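You operate a simulated robot arm through the tools that you are given. There is no shell and no other tool.

The job below is to be done with a simulated robot arm. You get a single attempt, and the scene is never put back.

## Task
Fill the dip tank to the blue band and dip the basket of tomatoes till they are clean.
Fine: shut the drain valve first, let nothing run over; basket on the lift, tomatoes in it, lift up again at the end. Where these are worked on the way, their far stop is far enough and under half their travel is too little: basket lift.

Only the result counts: the job must be done as asked and must still hold three seconds after the hand-in. Knocking over, shifting, dropping, spilling or breaking anything else fails it.

## Robot
A 7-joint arm with a two-finger parallel gripper, fixed in place. Base frame: the origin is at the foot of the arm, x ahead of it, y to its left, z up. Units: mm, degrees, N and s.
With the tool pointing down near the work surface it reaches from about 100 to 640 mm from the base axis. Its first joint turns from -66.0 to 66.0 degrees. Payload 1.57 kg.
The tool frame sits at the grasp point between the pads (the TCP): z along the fingers, y along the line on which they close. The tips reach 30 mm beyond it. The gripper opens to 80 mm. The fingers are 17 mm wide and 12 mm thick; the gripper's body (40 by 82 mm) begins 80 mm behind the TCP.
Orientation is told as [roll, pitch, yaw] about the base's x, y, z axes, in that order, counted from this pose: with the fingers straight down and closing along the base's y, the tool's x points along the base's -x, its y along +y and its z along -z.

## Interface
- The arm moves only by the tool move_arm. Its argument "targets" is one flat list of numbers, 7 for each row, row after row: the turn, a rotation vector about the tool's x, y, z in units of 8 degrees (1.0 is 8 degrees), then the shift along the tool's x, y, z in units of 50 mm (1.0 is 50 mm), then the gripper command, from -1 (fully open) to 1 (shut), values between in proportion. In form: [ax, ay, az, x, y, z, jaw, ax, ay, az, x, y, z, jaw, ...]. A call has 1 to 20 rows; each row shifts and turns the commanded pose from where the row before left it, along the tool's axes as they then stand. A call with a number of a shift or a turn outside -1 to 1 is refused whole. Each row takes 0.2 s and may step no farther than 50 mm and 8.6 degrees from the row before; otherwise, or with a gripper value out of range, the whole call is refused. A pose out of reach is approached as far as the arm can. The call stops where the force on the tool passes 90 N (or 10 N more than at its start, if that is more) or the arm is blocked; 0.2 s more then pass. The fingers move at their own pace (about 72 mm/s each) and stop on an object; they squeeze with about 35 N. The grip force told is the motor's: it shows also when the fingers shut on nothing. Time passes only in rows, and 0.2 s behind the last, so rows that do not move let the fingers close. It gives the time, the measured TCP pose, the force on the tool (base axes), the opening and the grip force at its end, in the units of the frame above (readings bear some noise), with the torque about the TCP (base axes, N m) and any sound that the robot's microphone picked up, and new pictures: "views" is both (left out), scene, wrist or none.
- Cameras (640 x 400 px; columns grow to the right, rows downward): "scene" is fixed at [70.2, 447.6, 1421.9]; the picture's right is [-0.61, -0.79, 0.00], its down [-0.47, 0.37, -0.80] and it looks along [0.63, -0.49, -0.60] (base axes); focal length 214 px, centre (320, 200). "wrist" rides on the gripper at [72, -7, -122] in the tool frame; the picture's right is [0.09, 1.00, 0.00], its down [-0.84, 0.08, -0.54] and it looks along [-0.54, 0.05, 0.84] (tool axes); focal length 238 px, centre (320, 200). There is no depth. A picture from a camera that has moved, and an enlarged one, comes with that camera's place and axes in the base frame and with its lens.
- zoom(camera, box): a new picture of the part [left, top, right, bottom] of that camera's present view, enlarged. No time passes.
- sign_off(): hands the job in; it is judged then, once.

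Places have to be worked out from the pictures, the camera data and where the tool is seen. Open the gripper and draw the arm clear of the work before you hand the job in, unless the task says otherwise.

The tools are called after "Emit:" as name(argument=value, ...) on one line, values as JSON. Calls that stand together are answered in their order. move_arm: Moves the arm, as the interface text tells. Its arguments: {"type":"object","properties":{"targets":{"type":"array"},"views":{"type":"string","enum":["both","scene","wrist","none"]}},"required":["targets"]} The other tools are called the same way: zoom (camera, box) takes an enlarged picture of a part of a camera's view; sign_off () hands the job in.

At the start:

```text
time: 0.0
tool_pos: [296.6, 114.2, 1313.7]
orientation: [0.0, 0.0, 0.0]
force: [-0.5, -0.1, 0.1]
moment: [0.0, 0.03, 0.01]
width: 79.9
finger_force: 0.1
```

scene: 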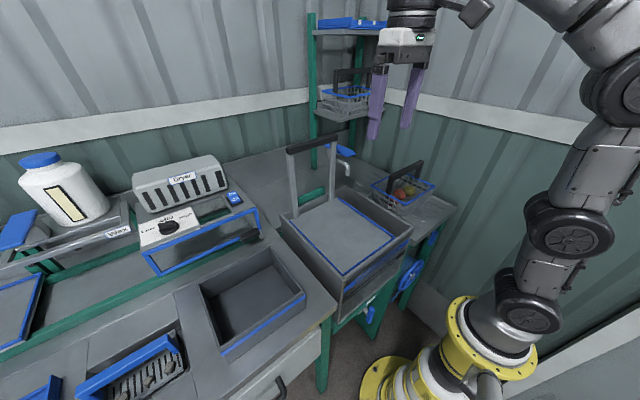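
wrist: 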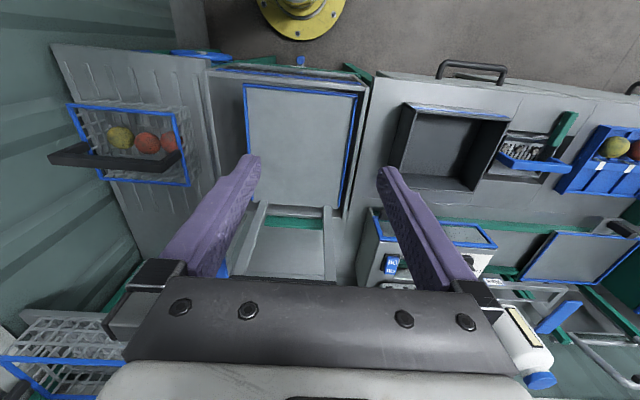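

I start by looking closer at the tank, its lift, the tap, the basket and the drain valve.

Emit:
zoom(camera="scene", box=[260, 120, 460, 245])

Emit:
zoom(camera="scene", box=[310, 220, 450, 340])

Emit:
zoom(camera="wrist", box=[40, 30, 380, 290])

Emit:
zoom(camera="scene", box=[290, 10, 450, 180])

```text
3.20 times, centred on (360, 182) of scene
camera zoom: at [70.2, 447.6, 1421.9], right [-0.61, -0.79, 0.0], down [-0.47, 0.37, -0.8], along [0.63, -0.49, -0.6], focal length 686 px, centre (192, 256)
```

zoom: 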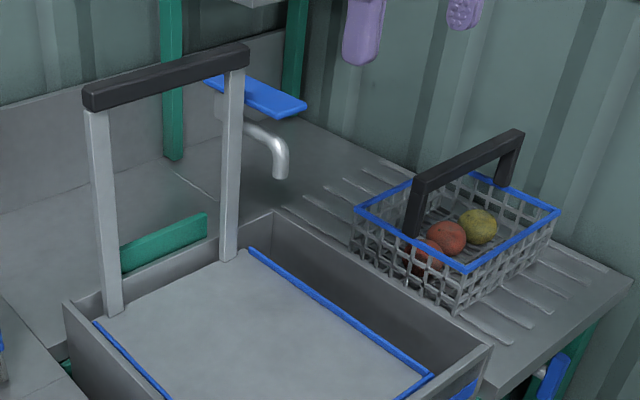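

```text
3.33 times, centred on (380, 280) of scene
camera zoom: at [70.2, 447.6, 1421.9], right [-0.61, -0.79, 0.0], down [-0.47, 0.37, -0.8], along [0.63, -0.49, -0.6], focal length 715 px, centre (120, -67)
```

zoom: 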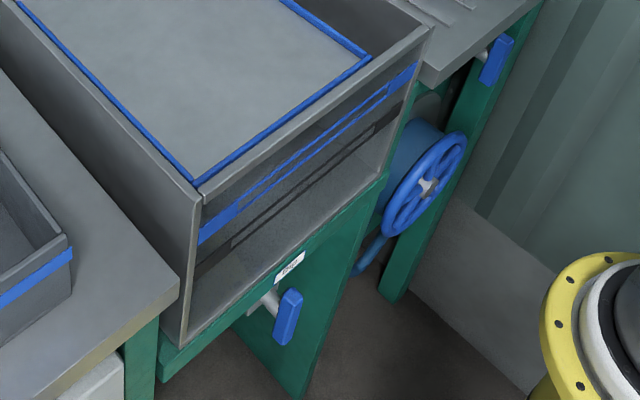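

```text
1.54 times, centred on (210, 160) of wrist
camera zoom: at [225.1, 106.5, 1437.1], right [-0.09, 1.0, 0.0], down [0.84, 0.08, 0.54], along [0.54, 0.05, -0.84], focal length 367 px, centre (489, 262)
```

zoom: 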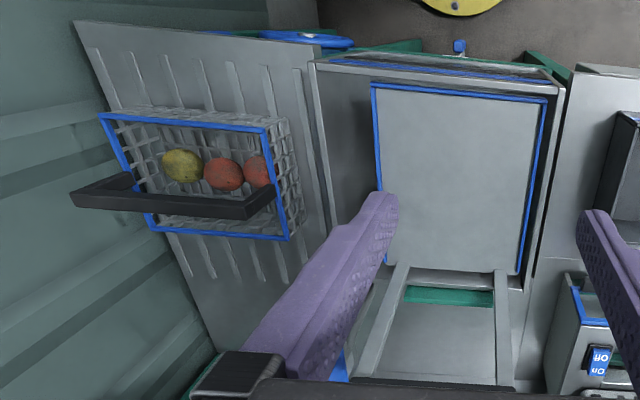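

```text
2.35 times, centred on (370, 95) of scene
camera zoom: at [70.2, 447.6, 1421.9], right [-0.61, -0.79, 0.0], down [-0.47, 0.37, -0.8], along [0.63, -0.49, -0.6], focal length 505 px, centre (202, 447)
```

zoom: 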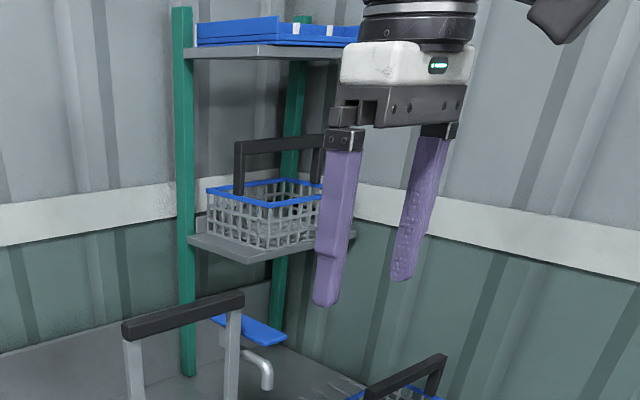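

The plate of the lift looks level with the tank rim (z≈905, x 305–585, y −45–190). The tap is behind it on the right and the drain lever sits below the tank front (≈[266,48,567]). I shift right at this height for a better look at the tap and basket.

Emit:
move_arm(targets=[0, 0, 0, 0, -0.85, 0, -1, 0, 0, 0, 0, -0.85, 0, -1, 0, 0, 0, 0, -0.85, 0, -1, 0, 0, 0, 0, -0.85, 0, -1], views="both")

```text
time: 1.0
tool_pos: [295.9, -56.9, 1315.1]
orientation: [0.0, 0.1, 0.1]
force: [-0.4, -0.4, 0.4]
moment: [0.01, -0.01, 0.01]
width: 80.1
finger_force: 0.0
camera wrist: at [224.5, -64.2, 1437.7], right [-0.09, 1.0, 0.0], down [0.84, 0.08, 0.54], along [0.54, 0.05, -0.84], focal length 238 px, centre (320, 200)
```

scene: 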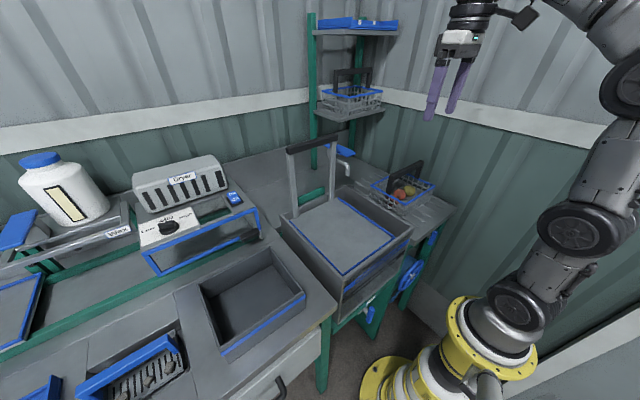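
wrist: 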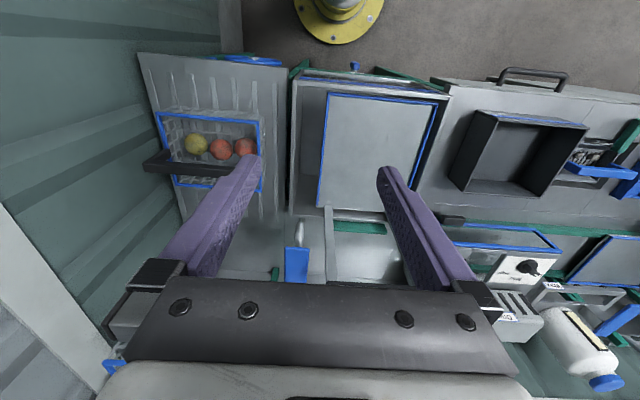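

Emit:
zoom(camera="wrist", box=[130, 40, 410, 290])

Emit:
zoom(camera="wrist", box=[240, 200, 400, 300])

Emit:
zoom(camera="scene", box=[300, 120, 380, 220])

Emit:
zoom(camera="scene", box=[340, 230, 440, 330])

Emit:
zoom(camera="scene", box=[420, 0, 640, 400])

```text
1.60 times, centred on (270, 165) of wrist
camera zoom: at [224.5, -64.2, 1437.7], right [-0.09, 1.0, 0.0], down [0.84, 0.08, 0.54], along [0.54, 0.05, -0.84], focal length 381 px, centre (400, 256)
```

zoom: 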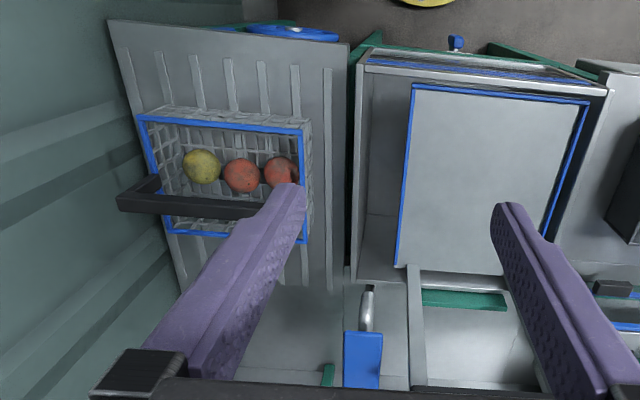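

```text
4.00 times, centred on (320, 250) of wrist
camera zoom: at [224.5, -64.2, 1437.7], right [-0.09, 1.0, 0.0], down [0.84, 0.08, 0.54], along [0.54, 0.05, -0.84], focal length 953 px, centre (320, 0)
```

zoom: 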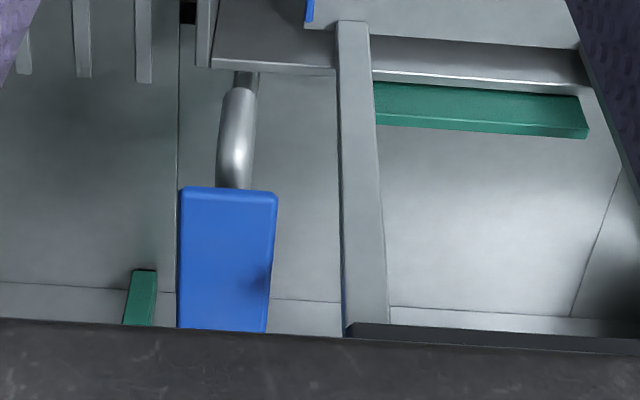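

```text
4.00 times, centred on (340, 170) of scene
camera zoom: at [70.1, 447.6, 1421.9], right [-0.61, -0.79, 0.0], down [-0.47, 0.37, -0.8], along [0.63, -0.49, -0.6], focal length 858 px, centre (240, 320)
```

zoom: 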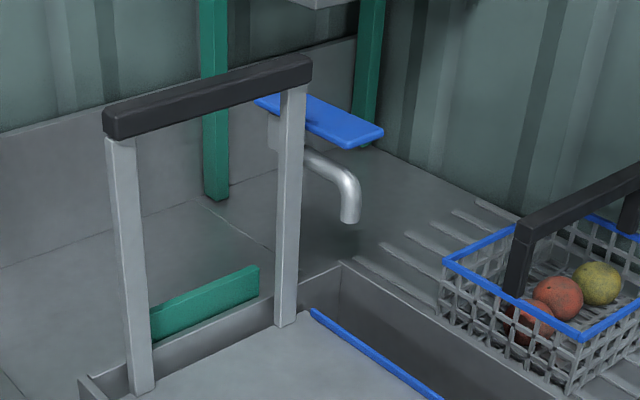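

```text
4.00 times, centred on (390, 280) of scene
camera zoom: at [70.1, 447.6, 1421.9], right [-0.61, -0.79, 0.0], down [-0.47, 0.37, -0.8], along [0.63, -0.49, -0.6], focal length 858 px, centre (40, -120)
```

zoom: 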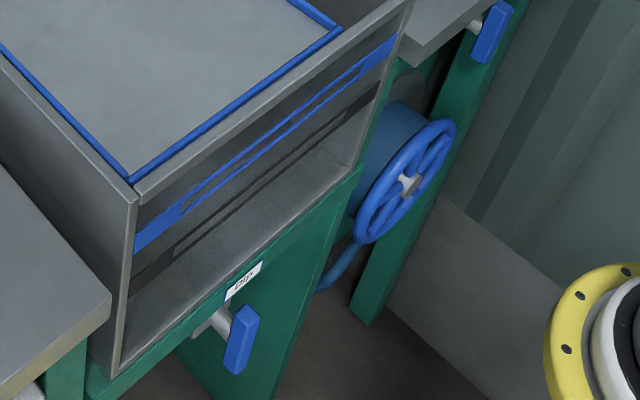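

```text
1.00 times, centred on (530, 200) of scene (not enlarged: the box is as wide or as high as the picture)
camera zoom: at [70.1, 447.6, 1421.9], right [-0.61, -0.79, 0.0], down [-0.47, 0.37, -0.8], along [0.63, -0.49, -0.6], focal length 214 px, centre (110, 200)
```

zoom: 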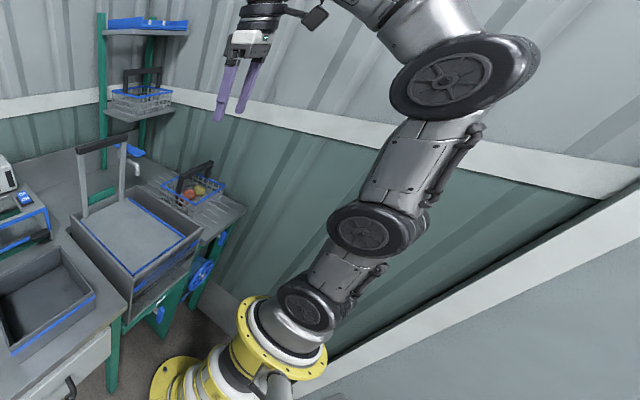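

Emit:
zoom(camera="scene", box=[380, 295, 412, 330])

Emit:
zoom(camera="scene", box=[355, 280, 395, 330])

Emit:
zoom(camera="scene", box=[430, 220, 470, 260])

Emit:
zoom(camera="wrist", box=[200, 40, 460, 120])

```text
11.43 times, centred on (396, 312) of scene
camera zoom: at [70.1, 447.6, 1421.9], right [-0.61, -0.79, 0.0], down [-0.47, 0.37, -0.8], along [0.63, -0.49, -0.6], focal length 2451 px, centre (-549, -1086)
```

zoom: 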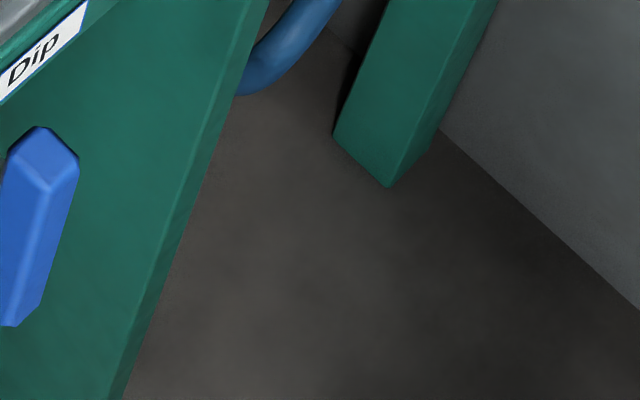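

```text
8.00 times, centred on (375, 305) of scene
camera zoom: at [70.1, 447.6, 1421.9], right [-0.61, -0.79, 0.0], down [-0.47, 0.37, -0.8], along [0.63, -0.49, -0.6], focal length 1716 px, centre (-120, -640)
```

zoom: 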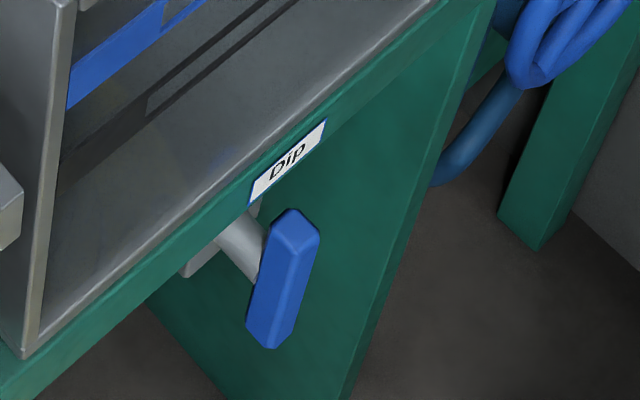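

```text
10.00 times, centred on (450, 240) of scene
camera zoom: at [70.1, 447.6, 1421.9], right [-0.61, -0.79, 0.0], down [-0.47, 0.37, -0.8], along [0.63, -0.49, -0.6], focal length 2145 px, centre (-980, -200)
```

zoom: 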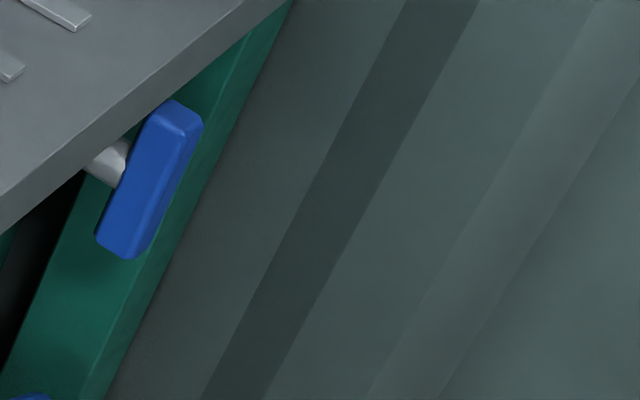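

```text
2.46 times, centred on (330, 80) of wrist
camera zoom: at [224.5, -64.2, 1437.7], right [-0.09, 1.0, 0.0], down [0.84, 0.08, 0.54], along [0.54, 0.05, -0.84], focal length 587 px, centre (295, 495)
```

zoom: 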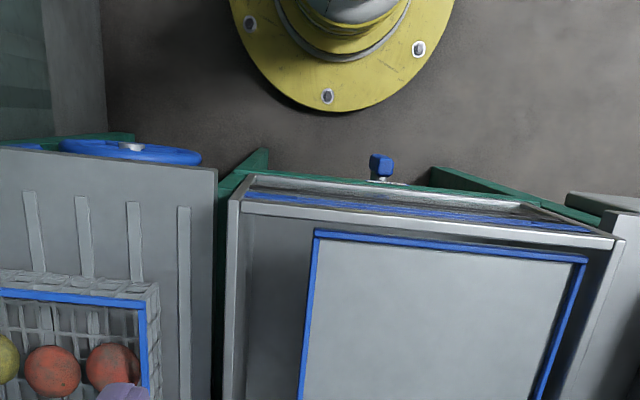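

The lower-right lever carries the label "Dip" for the tank, so it's the drain valve; its lever hangs vertically (likely open). I move closer to see the tap and its blue paddle (≈[577,−88,1078]).

Emit:
move_arm(targets=[0, 0, 0, -0.7, -0.22, 0.57, -1, 0, 0, 0, -0.7, -0.22, 0.57, -1, 0, 0, 0, -0.7, -0.22, 0.57, -1], views="both")

Emit:
zoom(camera="wrist", box=[220, 150, 420, 290])

```text
time: 1.8
tool_pos: [402.8, -90.5, 1228.3]
orientation: [0.0, 0.1, 0.0]
force: [0.5, 0.1, 0.2]
moment: [-0.04, 0.01, 0.0]
width: 80.1
finger_force: 0.1
camera wrist: at [330.3, -96.8, 1351.5], right [-0.09, 1.0, 0.0], down [0.84, 0.08, 0.54], along [0.54, 0.05, -0.84], focal length 238 px, centre (320, 200)
```

scene: 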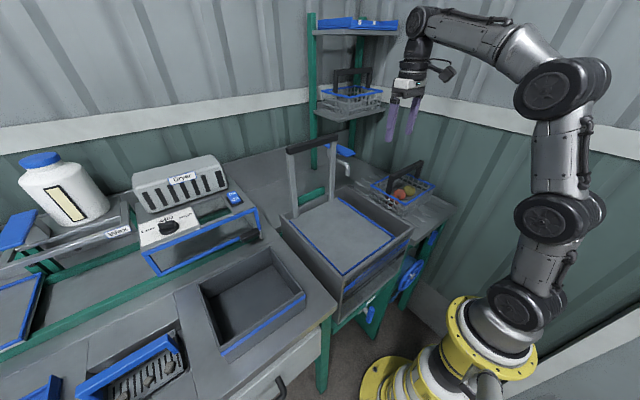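
wrist: 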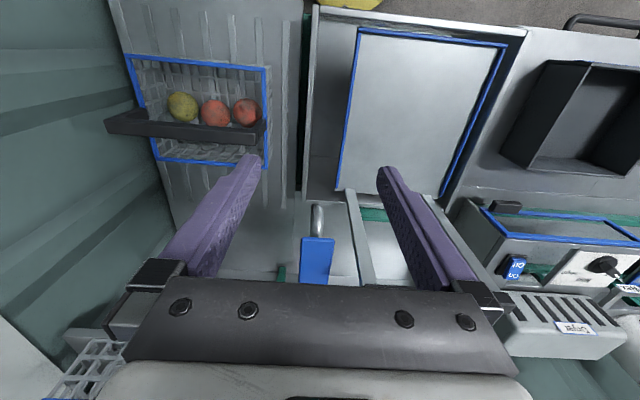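

```text
2.86 times, centred on (320, 220) of wrist
camera zoom: at [330.3, -96.8, 1351.5], right [-0.09, 1.0, 0.0], down [0.84, 0.08, 0.54], along [0.54, 0.05, -0.84], focal length 681 px, centre (320, 143)
```

zoom: 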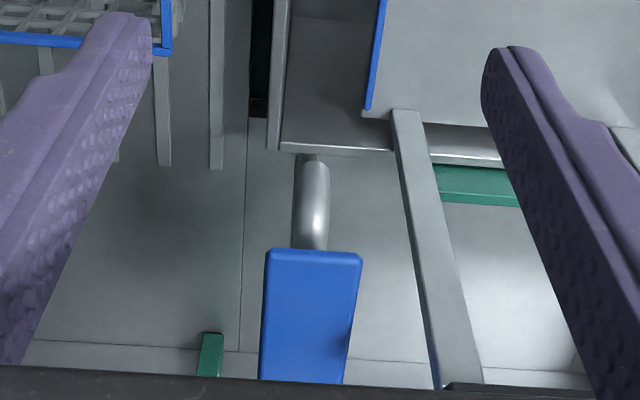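

The tap spout tip is at ≈[573,−82,1001] with a flat blue paddle above it (x≈567–688, z≈1090). The drain comes first, so I move back in front of the tank and descend to look at the drain lever.

Emit:
move_arm(targets=[0, 0, 0, 0.752, 0.548, 0, -1, 0, 0, 0, 0.752, 0.548, 0, -1, 0, 0, 0, 0.752, 0.548, 0, -1, 0, 0, 0, 0.752, 0.548, 0, -1, 0, 0, 0, 0.752, 0.548, 0, -1, 0, 0, 0, 0, 0, 0.9, -1, 0, 0, 0, 0, 0, 0.9, -1, 0, 0, 0, 0, 0, 0.9, -1, 0, 0, 0, 0, 0, 0.9, -1, 0, 0, 0, 0, 0, 0.9, -1], views="both")

```text
time: 4.0
tool_pos: [214.0, 47.4, 1002.2]
orientation: [0.0, 0.1, 0.0]
force: [0.1, 0.9, -0.3]
moment: [0.01, -0.02, -0.04]
width: 80.0
finger_force: 0.0
camera wrist: at [142.8, 41.0, 1126.2], right [-0.09, 1.0, 0.0], down [0.84, 0.08, 0.54], along [0.54, 0.05, -0.84], focal length 238 px, centre (320, 200)
```

scene: 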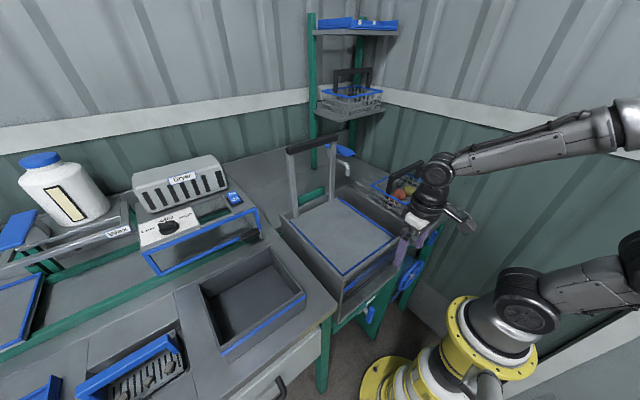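
wrist: 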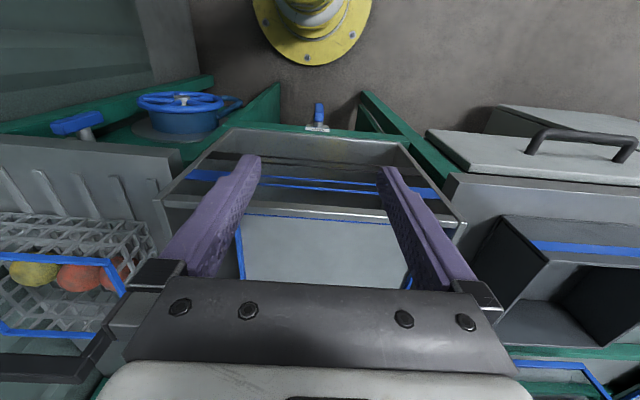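

Emit:
zoom(camera="wrist", box=[230, 80, 430, 220])

Emit:
zoom(camera="scene", box=[360, 130, 500, 330])

```text
2.86 times, centred on (330, 150) of wrist
camera zoom: at [142.8, 41.0, 1126.2], right [-0.09, 1.0, 0.0], down [0.84, 0.08, 0.54], along [0.54, 0.05, -0.84], focal length 681 px, centre (291, 343)
```

zoom: 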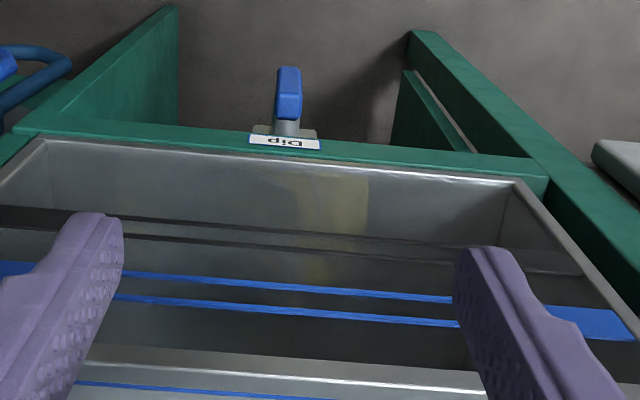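

```text
2.00 times, centred on (430, 230) of scene
camera zoom: at [70.1, 447.6, 1421.9], right [-0.61, -0.79, 0.0], down [-0.47, 0.37, -0.8], along [0.63, -0.49, -0.6], focal length 429 px, centre (100, 140)
```

zoom: 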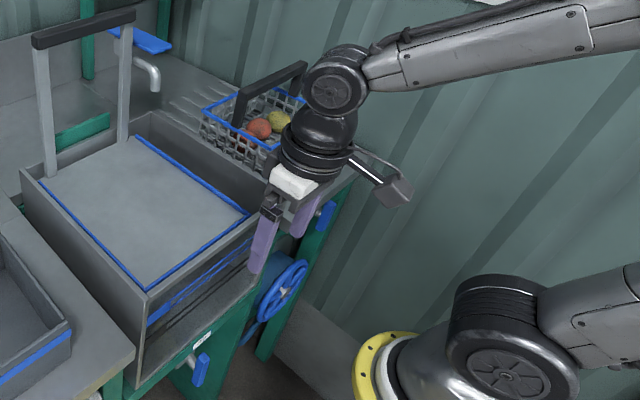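

Emit:
zoom(camera="wrist", box=[300, 90, 350, 140])

Emit:
zoom(camera="scene", box=[362, 290, 390, 325])

```text
8.00 times, centred on (325, 115) of wrist
camera zoom: at [142.8, 41.0, 1126.2], right [-0.09, 1.0, 0.0], down [0.84, 0.08, 0.54], along [0.54, 0.05, -0.84], focal length 1907 px, centre (280, 880)
```

zoom: 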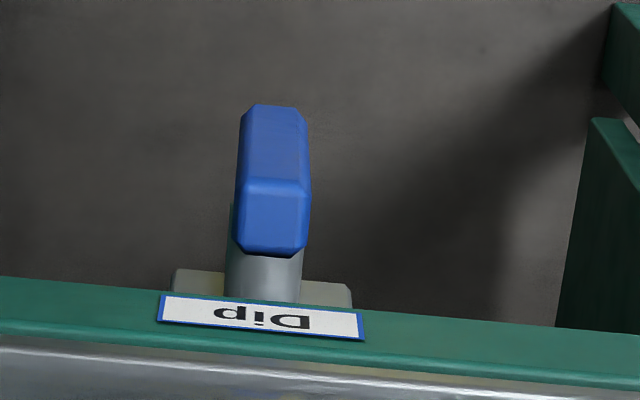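

```text
11.43 times, centred on (376, 308) of scene
camera zoom: at [70.1, 447.6, 1421.9], right [-0.61, -0.79, 0.0], down [-0.47, 0.37, -0.8], along [0.63, -0.49, -0.6], focal length 2451 px, centre (-320, -1029)
```

zoom: 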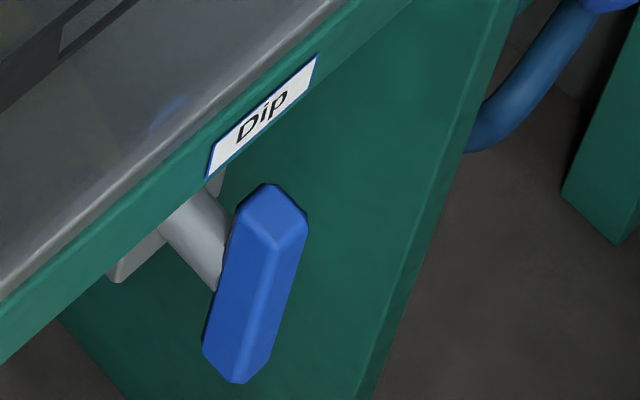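

The two views agree on the drain lever: x 258–277, y 41–59, z 516–610, pivoting about a stem along x near z≈588. I tilt the tool 30° forward so the fingertips can reach it from the front, and start descending.

Emit:
move_arm(targets=[0, -1, 0, 0, 0, 0, -0.5, 0, -1, 0, 0, 0, 0, -0.5, 0, -1, 0, 0, 0, 0, -0.5, 0, -0.75, 0, 0, 0, 0, -0.5, 0, 0, 0, 0.6, 0, 0.7, -0.5, 0, 0, 0, 0.6, 0, 0.7, -0.5], views="both")

```text
time: 5.4
tool_pos: [194.9, 45.8, 912.5]
orientation: [0.1, -30.1, 0.1]
force: [-0.3, 0.1, 0.6]
moment: [0.0, -0.01, 0.04]
width: 60.2
finger_force: 0.0
camera wrist: at [72.1, 38.6, 983.6], right [-0.08, 1.0, -0.04], down [0.45, 0.08, 0.89], along [0.89, 0.05, -0.46], focal length 238 px, centre (320, 200)
```

scene: 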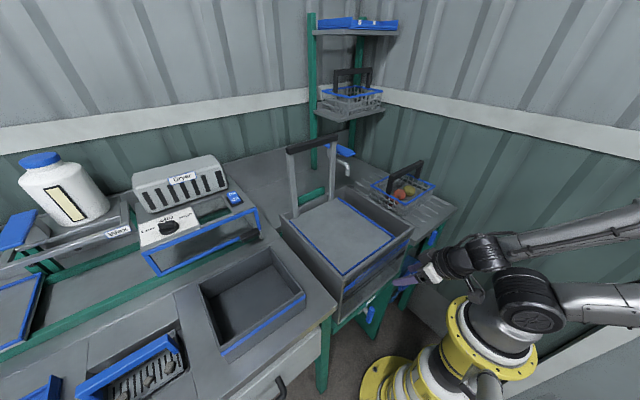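
wrist: 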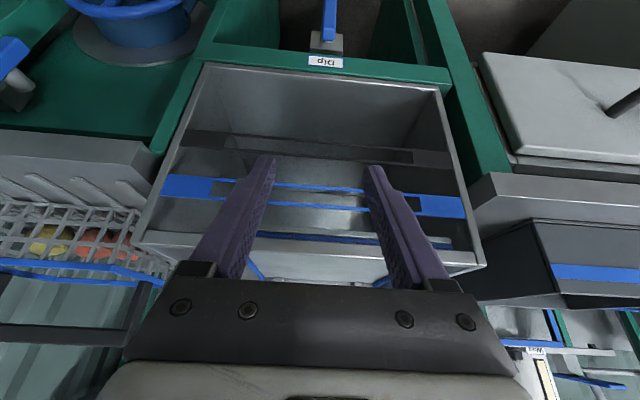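

The camera bracket would come near the pedestal's top ring if I go down here, so I ease the tilt to 20° and move forward to x≈250 while descending to z≈800.

Emit:
move_arm(targets=[0, 0.65, 0, 0, 0, 0, -0.5, 0, 0.6, 0, 0, 0, 0, -0.5, 0, 0, 0, -0.094, 0.03, 0.815, -0.5, 0, 0, 0, -0.094, 0.03, 0.815, -0.5, 0, 0, 0, -0.094, 0.03, 0.815, -0.5], views="both")

```text
time: 6.6
tool_pos: [252.0, 51.3, 804.1]
orientation: [0.1, -20.0, 0.0]
force: [-0.4, -0.6, 0.4]
moment: [0.0, 0.0, 0.03]
width: 60.2
finger_force: 0.1
camera wrist: at [144.1, 45.1, 894.7], right [-0.09, 1.0, -0.03], down [0.6, 0.08, 0.8], along [0.8, 0.05, -0.6], focal length 238 px, centre (320, 200)
```

scene: 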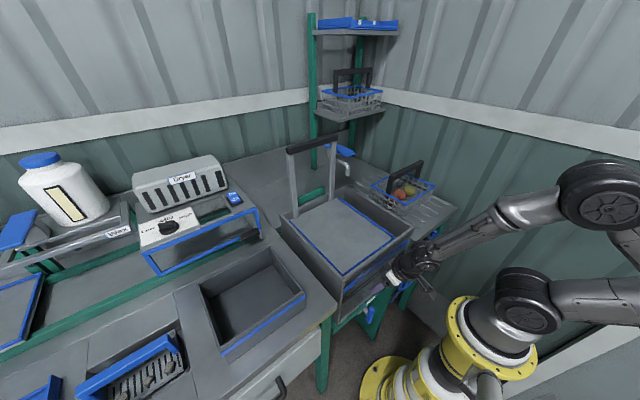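
wrist: 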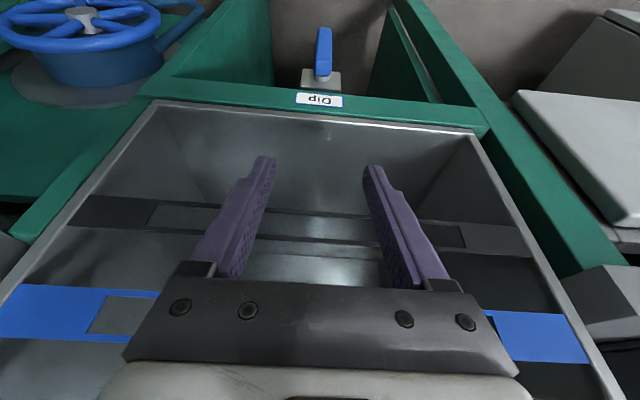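

Clear so far; the fingers are centred on the lever in y. I continue down along the tank front to z≈680.

Emit:
move_arm(targets=[0, 0, 0, 0.29, 0, 0.777, -0.5, 0, 0, 0, 0.29, 0, 0.777, -0.5, 0, 0, 0, 0.29, 0, 0.777, -0.5], views="both")

```text
time: 7.4
tool_pos: [253.3, 33.0, 709.7]
orientation: [-0.4, -19.3, -12.4]
force: [1.2, 2.7, 0.4]
moment: [-0.22, 0.08, -0.02]
width: 59.9
finger_force: 0.0
out of reach, approached as far as the arm can: row 1, 2, 3
camera wrist: at [147.2, 50.4, 802.1], right [0.13, 0.99, -0.04], down [0.61, -0.05, 0.79], along [0.78, -0.12, -0.62], focal length 238 px, centre (320, 200)
```

scene: 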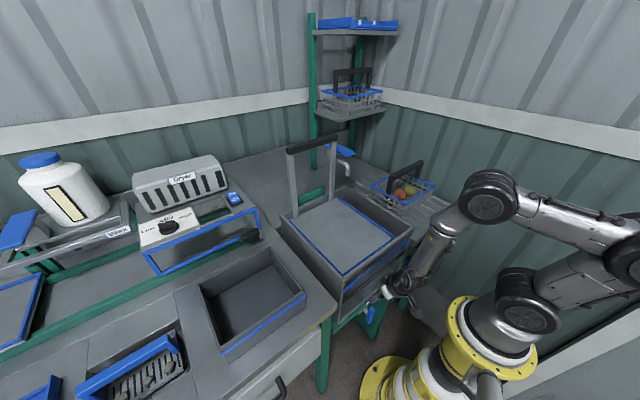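
wrist: 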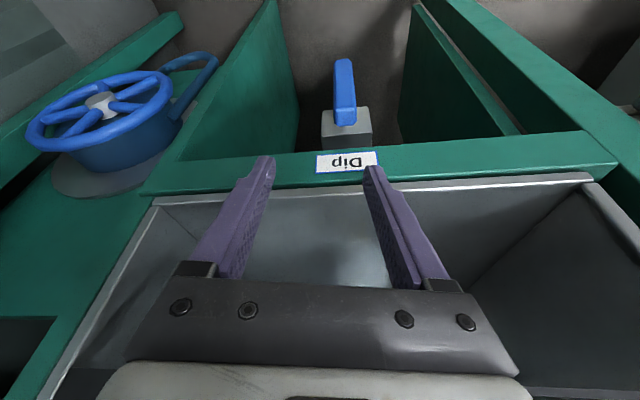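

The forearm and tool are nearly in line here, so the wrist is close to singular and the pose slipped in yaw. The camera is already below the pedestal ring, so I increase the tilt to bend the wrist away from the singularity.

Emit:
move_arm(targets=[0, -0.65, 0, 0, 0, 0, -0.5, 0, -0.6, 0, 0, 0, 0, -0.5, 0, 0, 0, 0, 0, 0, -0.5], views="both")

```text
time: 8.2
tool_pos: [264.0, 58.0, 734.5]
orientation: [-1.2, -27.8, 0.5]
force: [-24.7, -3.1, -23.4]
moment: [-0.31, 1.07, 0.09]
width: 58.3
finger_force: 0.1
out of reach, approached as far as the arm can: row 1, 2
camera wrist: at [143.4, 52.5, 809.6], right [-0.08, 0.99, -0.06], down [0.49, 0.09, 0.87], along [0.87, 0.04, -0.49], focal length 238 px, centre (320, 200)
```

scene: 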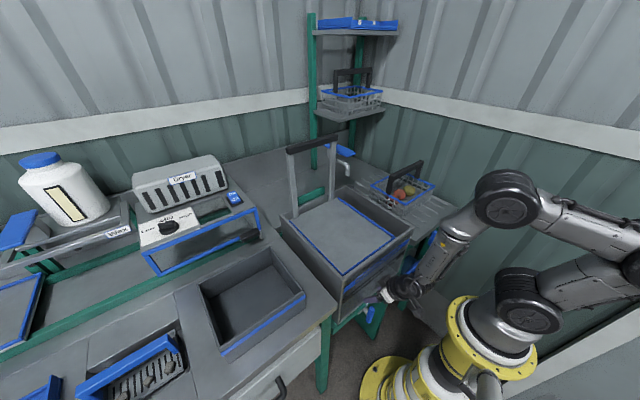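
wrist: 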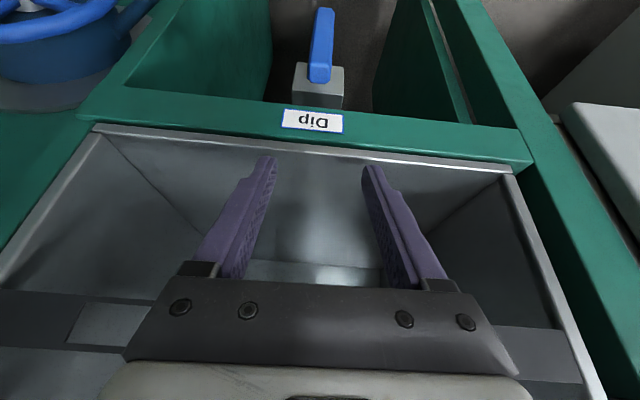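

The fingertips are pressing the tank window (−25 N), so I back away from it towards the base.

Emit:
move_arm(targets=[0, 0, 0, 0.35, 0, -0.19, -0.5, 0, 0, 0, 0, 0, 0, -0.5], views="none")

```text
time: 8.8
tool_pos: [263.2, 67.1, 750.9]
orientation: [-0.1, -30.5, 0.2]
force: [-0.1, -0.7, 0.0]
moment: [-0.01, -0.01, -0.02]
width: 60.0
finger_force: 0.2
out of reach, approached as far as the arm can: row 1
```

Force is gone. The arm's planar chain makes a vertical descent with forward tilt awkward, so I'll instead come in with the tool rolled sideways from the right (fingers pointing +y, under the tank). First I reduce the tilt and shift right at this height.

Emit:
move_arm(targets=[0, 0.75, 0, 0.3, -0.3, 0, -0.5, 0, 0.75, 0, 0.3, -0.3, 0, -0.5, 0, 0.7, 0, 0, -0.3, 0, -0.5, 0, 0, 0, 0, 0, 0, -0.5], views="both")

```text
time: 9.8
tool_pos: [231.6, 21.0, 736.1]
orientation: [0.0, -12.4, 0.2]
force: [-0.3, -0.5, -0.8]
moment: [0.01, 0.01, -0.02]
width: 60.3
finger_force: 0.1
camera wrist: at [136.6, 12.8, 840.2], right [-0.09, 1.0, -0.02], down [0.7, 0.08, 0.71], along [0.71, 0.05, -0.71], focal length 238 px, centre (320, 200)
```

scene: 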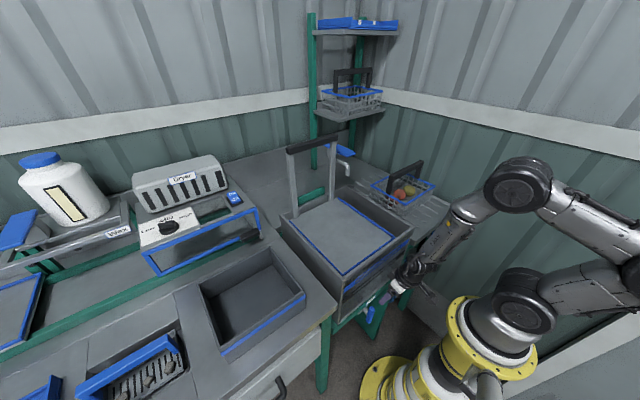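
wrist: 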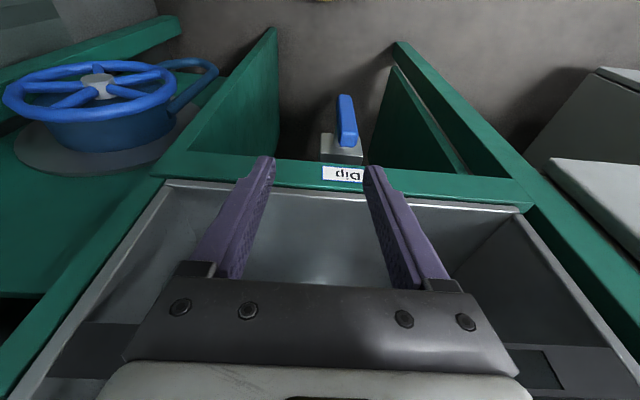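

This pose is reached cleanly. Now I roll the tool so the fingers lean towards +y (hand on the right), in preparation for going under the tank edge to the lever.

Emit:
move_arm(targets=[-1, 0, 0, 0, 0, 0, 0.4, -1, 0, 0, 0, 0, 0, 1, -1, 0, 0, 0, 0, 0, 1, -1, 0, 0, 0, 0, 0, 1, -1, 0, 0, 0, 0, 0, 1, 0, 0, 0, 0, 0, 0, 1], views="both")

```text
time: 11.2
tool_pos: [217.5, 17.7, 730.7]
orientation: [33.4, -8.0, 0.4]
force: [-0.5, 0.5, -0.3]
moment: [-0.01, -0.01, -0.01]
width: 0.0
finger_force: 21.1
out of reach, approached as far as the arm can: row 1, 2
camera wrist: at [133.2, -54.9, 818.9], right [-0.17, 0.83, 0.53], down [0.76, -0.23, 0.61], along [0.62, 0.51, -0.59], focal length 238 px, centre (320, 200)
```

scene: 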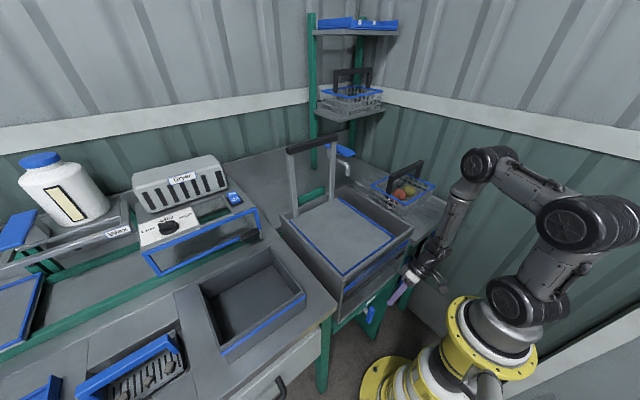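
wrist: 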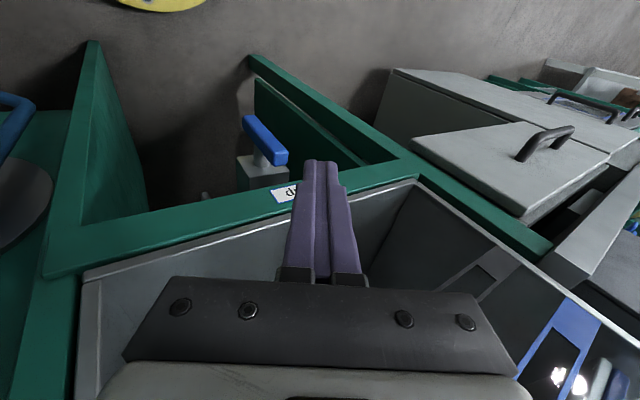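

The wrist is now through the singularity and the tool leans 33° sideways with closed fingers. I descend to z≈620 in front of the tank, staying at x≈218, clear of the lever.

Emit:
move_arm(targets=[0, 0, 0, 0.1, -0.51, 0.53, 1, 0, 0, 0, 0.1, -0.51, 0.53, 1, 0, 0, 0, 0.1, -0.51, 0.53, 1, 0, 0, 0, 0, 0, 0, 1], views="both")

```text
time: 12.2
tool_pos: [217.9, -2.2, 621.3]
orientation: [33.3, -8.0, 0.5]
force: [0.1, -0.4, 0.1]
moment: [-0.01, -0.01, -0.03]
width: 0.0
finger_force: 21.2
camera wrist: at [133.8, -75.7, 709.9], right [-0.17, 0.83, 0.53], down [0.76, -0.23, 0.61], along [0.62, 0.51, -0.59], focal length 238 px, centre (320, 200)
```

scene: 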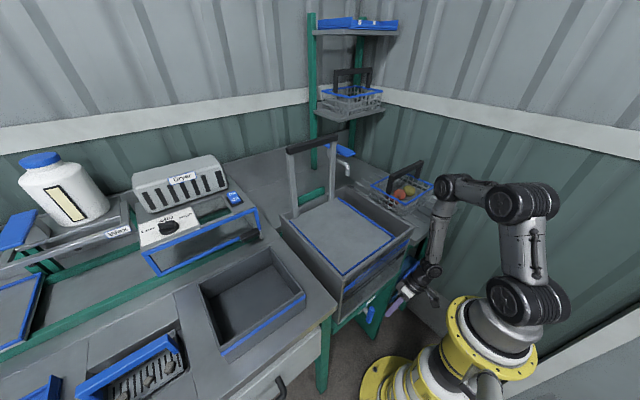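
wrist: 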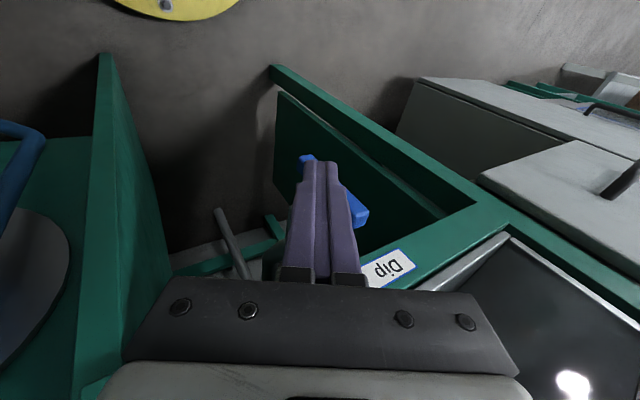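

Emit:
move_arm(targets=[-1, 0, 0, 0, -0.15, 0.13, 1, -1, 0, 0, 0, -0.15, 0.13, 1, -1, 0, 0, 0, -0.15, 0.13, 1, -1, 0, 0, 0, -0.15, 0.13, 1, 0.09, -0.56, 0.26, 0, 0, 0, 1, 0.09, -0.56, 0.26, 0, 0, 0, 1, 0, 0, 0, 0, 0, 0, 1], views="both")

```text
time: 13.8
tool_pos: [223.1, -3.4, 582.4]
orientation: [65.3, -8.1, -9.6]
force: [-0.1, -0.3, -0.3]
moment: [-0.03, 0.03, -0.01]
width: 0.0
finger_force: 21.2
camera wrist: at [128.5, -103.6, 617.8], right [-0.14, 0.45, 0.88], down [0.7, -0.58, 0.41], along [0.7, 0.68, -0.23], focal length 238 px, centre (320, 200)
```

scene: 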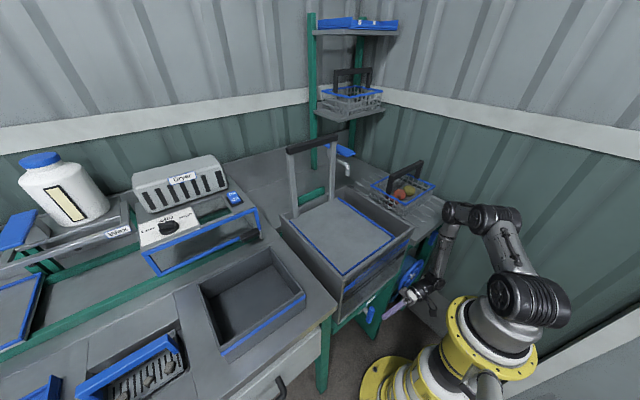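
wrist: 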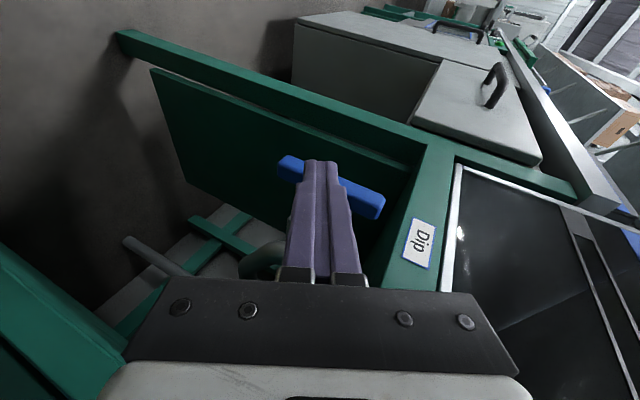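

The view along the fingers shows the lever just ahead. I roll further to nearly horizontal fingers so the lever can be lifted all the way to level.

Emit:
move_arm(targets=[-1, 0, 0, 0, 0, 0, 1, -1, 0, 0, 0, 0, 0, 1, -1, 0, 0, 0, 0, 0, 1, 0, 0, 0, 0, 0, 0, 1], views="both")

```text
time: 14.8
tool_pos: [223.9, -4.3, 582.6]
orientation: [89.2, -7.9, -9.6]
force: [1.2, 0.9, -0.4]
moment: [-0.01, -0.03, -0.01]
width: 0.0
finger_force: 21.7
camera wrist: at [133.8, -113.2, 568.9], right [-0.22, 0.05, 0.97], down [0.72, -0.67, 0.2], along [0.66, 0.74, 0.11], focal length 238 px, centre (320, 200)
```

scene: 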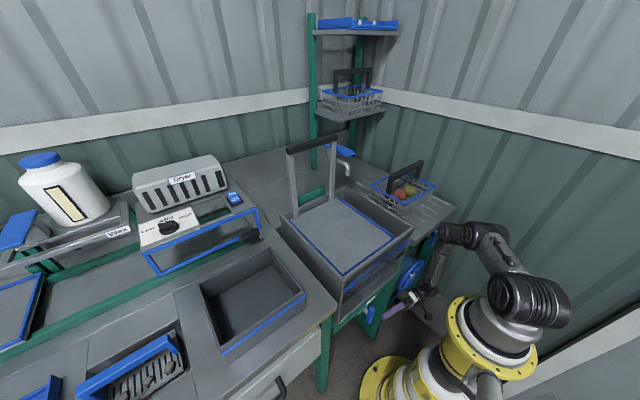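
wrist: 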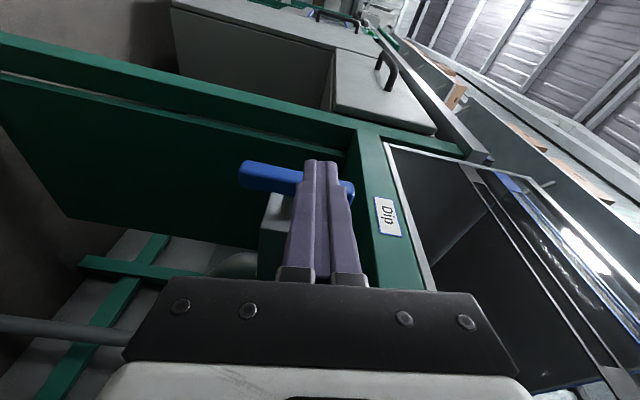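

Fingers are now horizontal, pointing +y. I move to the right side of the lever's lower end (tip ≈[266,30,531]) and check before pushing.

Emit:
move_arm(targets=[0, 0, 0, -0.283, -0.558, 0.116, 1, 0, 0, 0, -0.283, -0.558, 0.116, 1, 0, 0, 0, 0, 0, 0, 1], views="both")

Emit:
zoom(camera="scene", box=[350, 260, 450, 330])

```text
time: 15.6
tool_pos: [261.6, 1.0, 530.8]
orientation: [89.3, -7.9, -9.5]
force: [-3.3, -1.0, 0.6]
moment: [0.0, 0.01, -0.34]
width: 0.1
finger_force: 21.1
camera wrist: at [172.0, -107.6, 516.9], right [-0.22, 0.05, 0.97], down [0.72, -0.67, 0.2], along [0.66, 0.74, 0.11], focal length 238 px, centre (320, 200)
```

scene: 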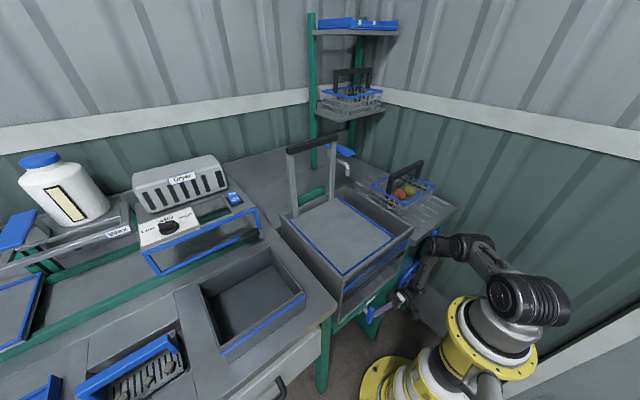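
wrist: 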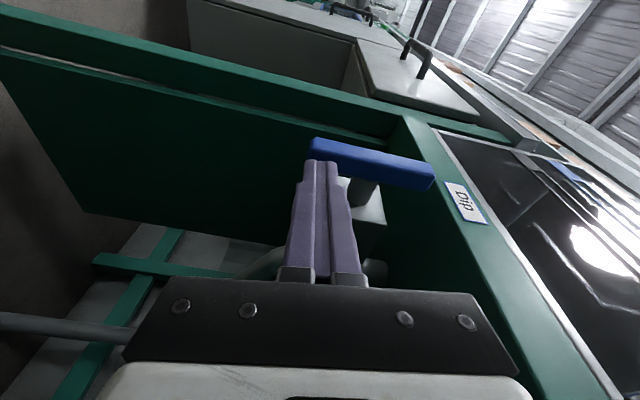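

```text
5.71 times, centred on (400, 295) of scene
camera zoom: at [70.1, 447.6, 1421.9], right [-0.61, -0.79, 0.0], down [-0.47, 0.37, -0.8], along [0.63, -0.49, -0.6], focal length 1226 px, centre (-137, -343)
```

zoom: 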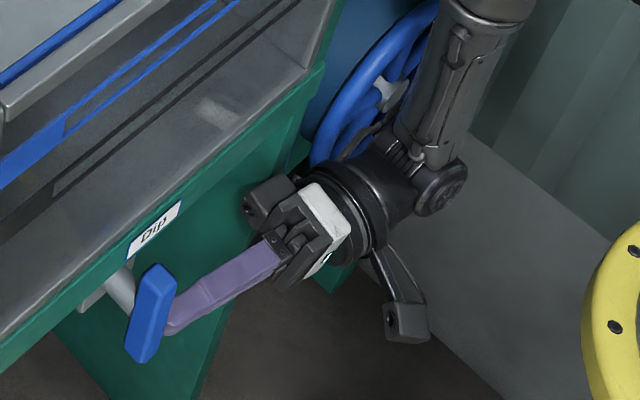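

The lever end is right in front of the fingertips. A small force/moment (Fx −3.3 N at y≈−100) says the hand is touching the leg panel, so I back off a little and yaw 8° to clear it.

Emit:
move_arm(targets=[0, 0, 0, 0.16, 0, -0.03, 1, 0.137, -0.99, 0.014, 0, 0, 0, 1, 0, 0, 0, 0, 0, 0, 1], views="wrist")

```text
time: 16.4
tool_pos: [253.1, 0.1, 530.3]
orientation: [89.2, -7.9, -17.7]
force: [-0.1, -0.4, 0.1]
moment: [0.0, -0.01, 0.01]
width: 0.1
finger_force: 21.1
camera wrist: at [148.9, -94.6, 515.9], right [-0.21, 0.08, 0.97], down [0.62, -0.76, 0.2], along [0.76, 0.64, 0.11], focal length 238 px, centre (320, 200)
```

wrist: 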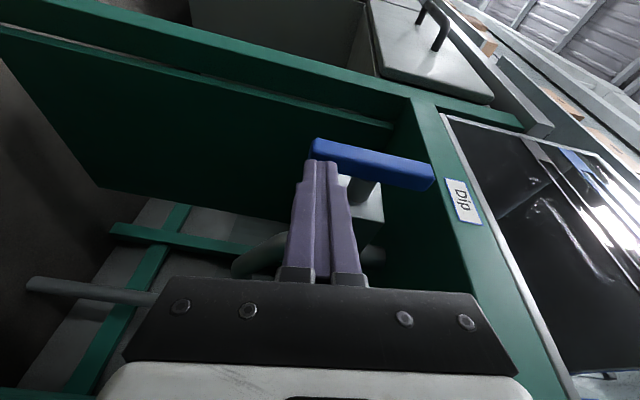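

Contact gone. Now I push the lever towards +y in small steps.

Emit:
move_arm(targets=[0, 0, 0, 0.06, 0.011, 0.19, 1, 0, 0, 0, 0.06, 0.011, 0.19, 1, 0, 0, 0, 0.06, 0.011, 0.19, 1, 0, 0, 0, 0.06, 0.011, 0.19, 1], views="wrist")

```text
time: 17.0
tool_pos: [252.4, 9.6, 530.0]
orientation: [88.8, -8.9, -17.0]
force: [-19.3, -24.9, 3.3]
moment: [0.25, -0.15, 0.53]
width: 0.0
finger_force: 21.4
stopped in row 3: the force on the tool passed its limit at 112 N (the readings are from after the stop); the commanded pose is now the measured one
camera wrist: at [149.8, -85.9, 516.2], right [-0.23, 0.09, 0.97], down [0.62, -0.75, 0.22], along [0.75, 0.65, 0.11], focal length 238 px, centre (320, 200)
```

wrist: 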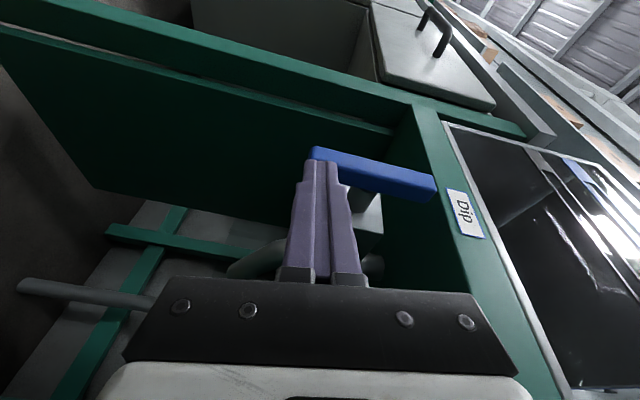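

The lever hit a hard stop towards +y (112 N), so it must turn towards −y. I look closely at where the stem joins the lever to decide how to turn it that way.

Emit:
zoom(camera="wrist", box=[270, 120, 470, 260])

Emit:
zoom(camera="scene", box=[355, 290, 405, 325])

```text
2.86 times, centred on (370, 190) of wrist
camera zoom: at [149.8, -85.9, 516.2], right [-0.23, 0.09, 0.97], down [0.62, -0.75, 0.22], along [0.75, 0.65, 0.11], focal length 681 px, centre (177, 229)
```

zoom: 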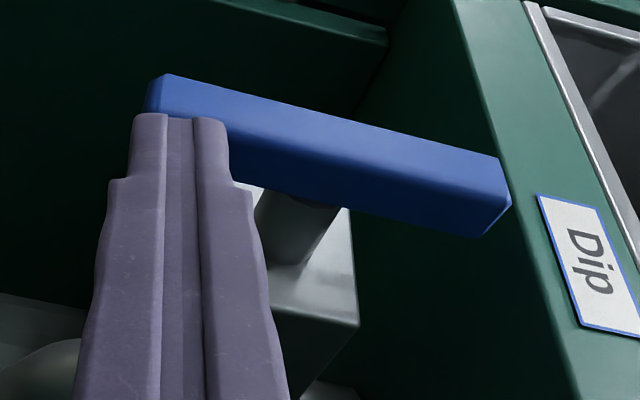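

```text
11.43 times, centred on (380, 308) of scene
camera zoom: at [69.9, 447.2, 1422.1], right [-0.61, -0.79, 0.0], down [-0.47, 0.37, -0.8], along [0.63, -0.49, -0.6], focal length 2451 px, centre (-366, -1029)
```

zoom: 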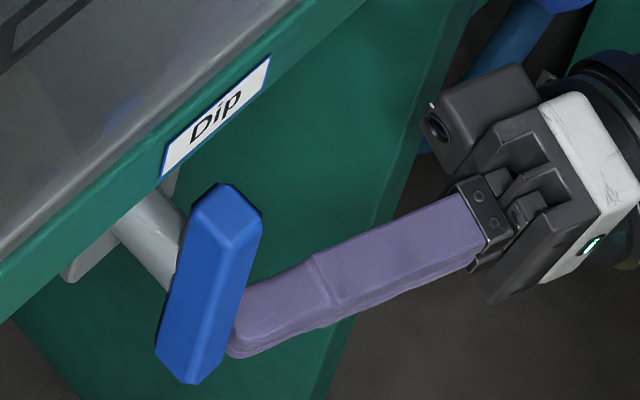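

The stem meets the lever at its middle (pivot ≈[–,50,563]), so pushing its upper end towards +y turns it the free way. I back off, rise to z≈600, and come up to the upper end.

Emit:
move_arm(targets=[0, 0, 0, -0.145, -0.03, -0.478, 1, 0, 0, 0, -0.105, 0.692, -0.014, 1, 0, 0, 0, -0.105, 0.692, -0.014, 1, 0, 0, 0, 0, 0, 0, 1], views="wrist")

```text
time: 18.0
tool_pos: [251.8, -12.9, 600.2]
orientation: [88.8, -8.6, -17.2]
force: [0.2, 0.2, -0.1]
moment: [0.0, 0.01, -0.01]
width: 0.0
finger_force: 20.9
camera wrist: at [149.0, -108.8, 586.4], right [-0.22, 0.09, 0.97], down [0.62, -0.76, 0.21], along [0.75, 0.65, 0.11], focal length 238 px, centre (320, 200)
```

wrist: 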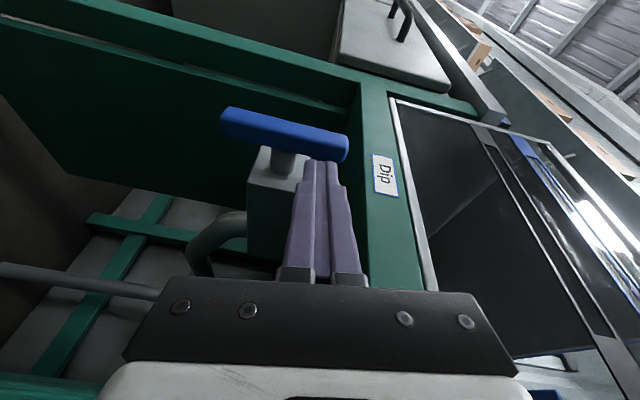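

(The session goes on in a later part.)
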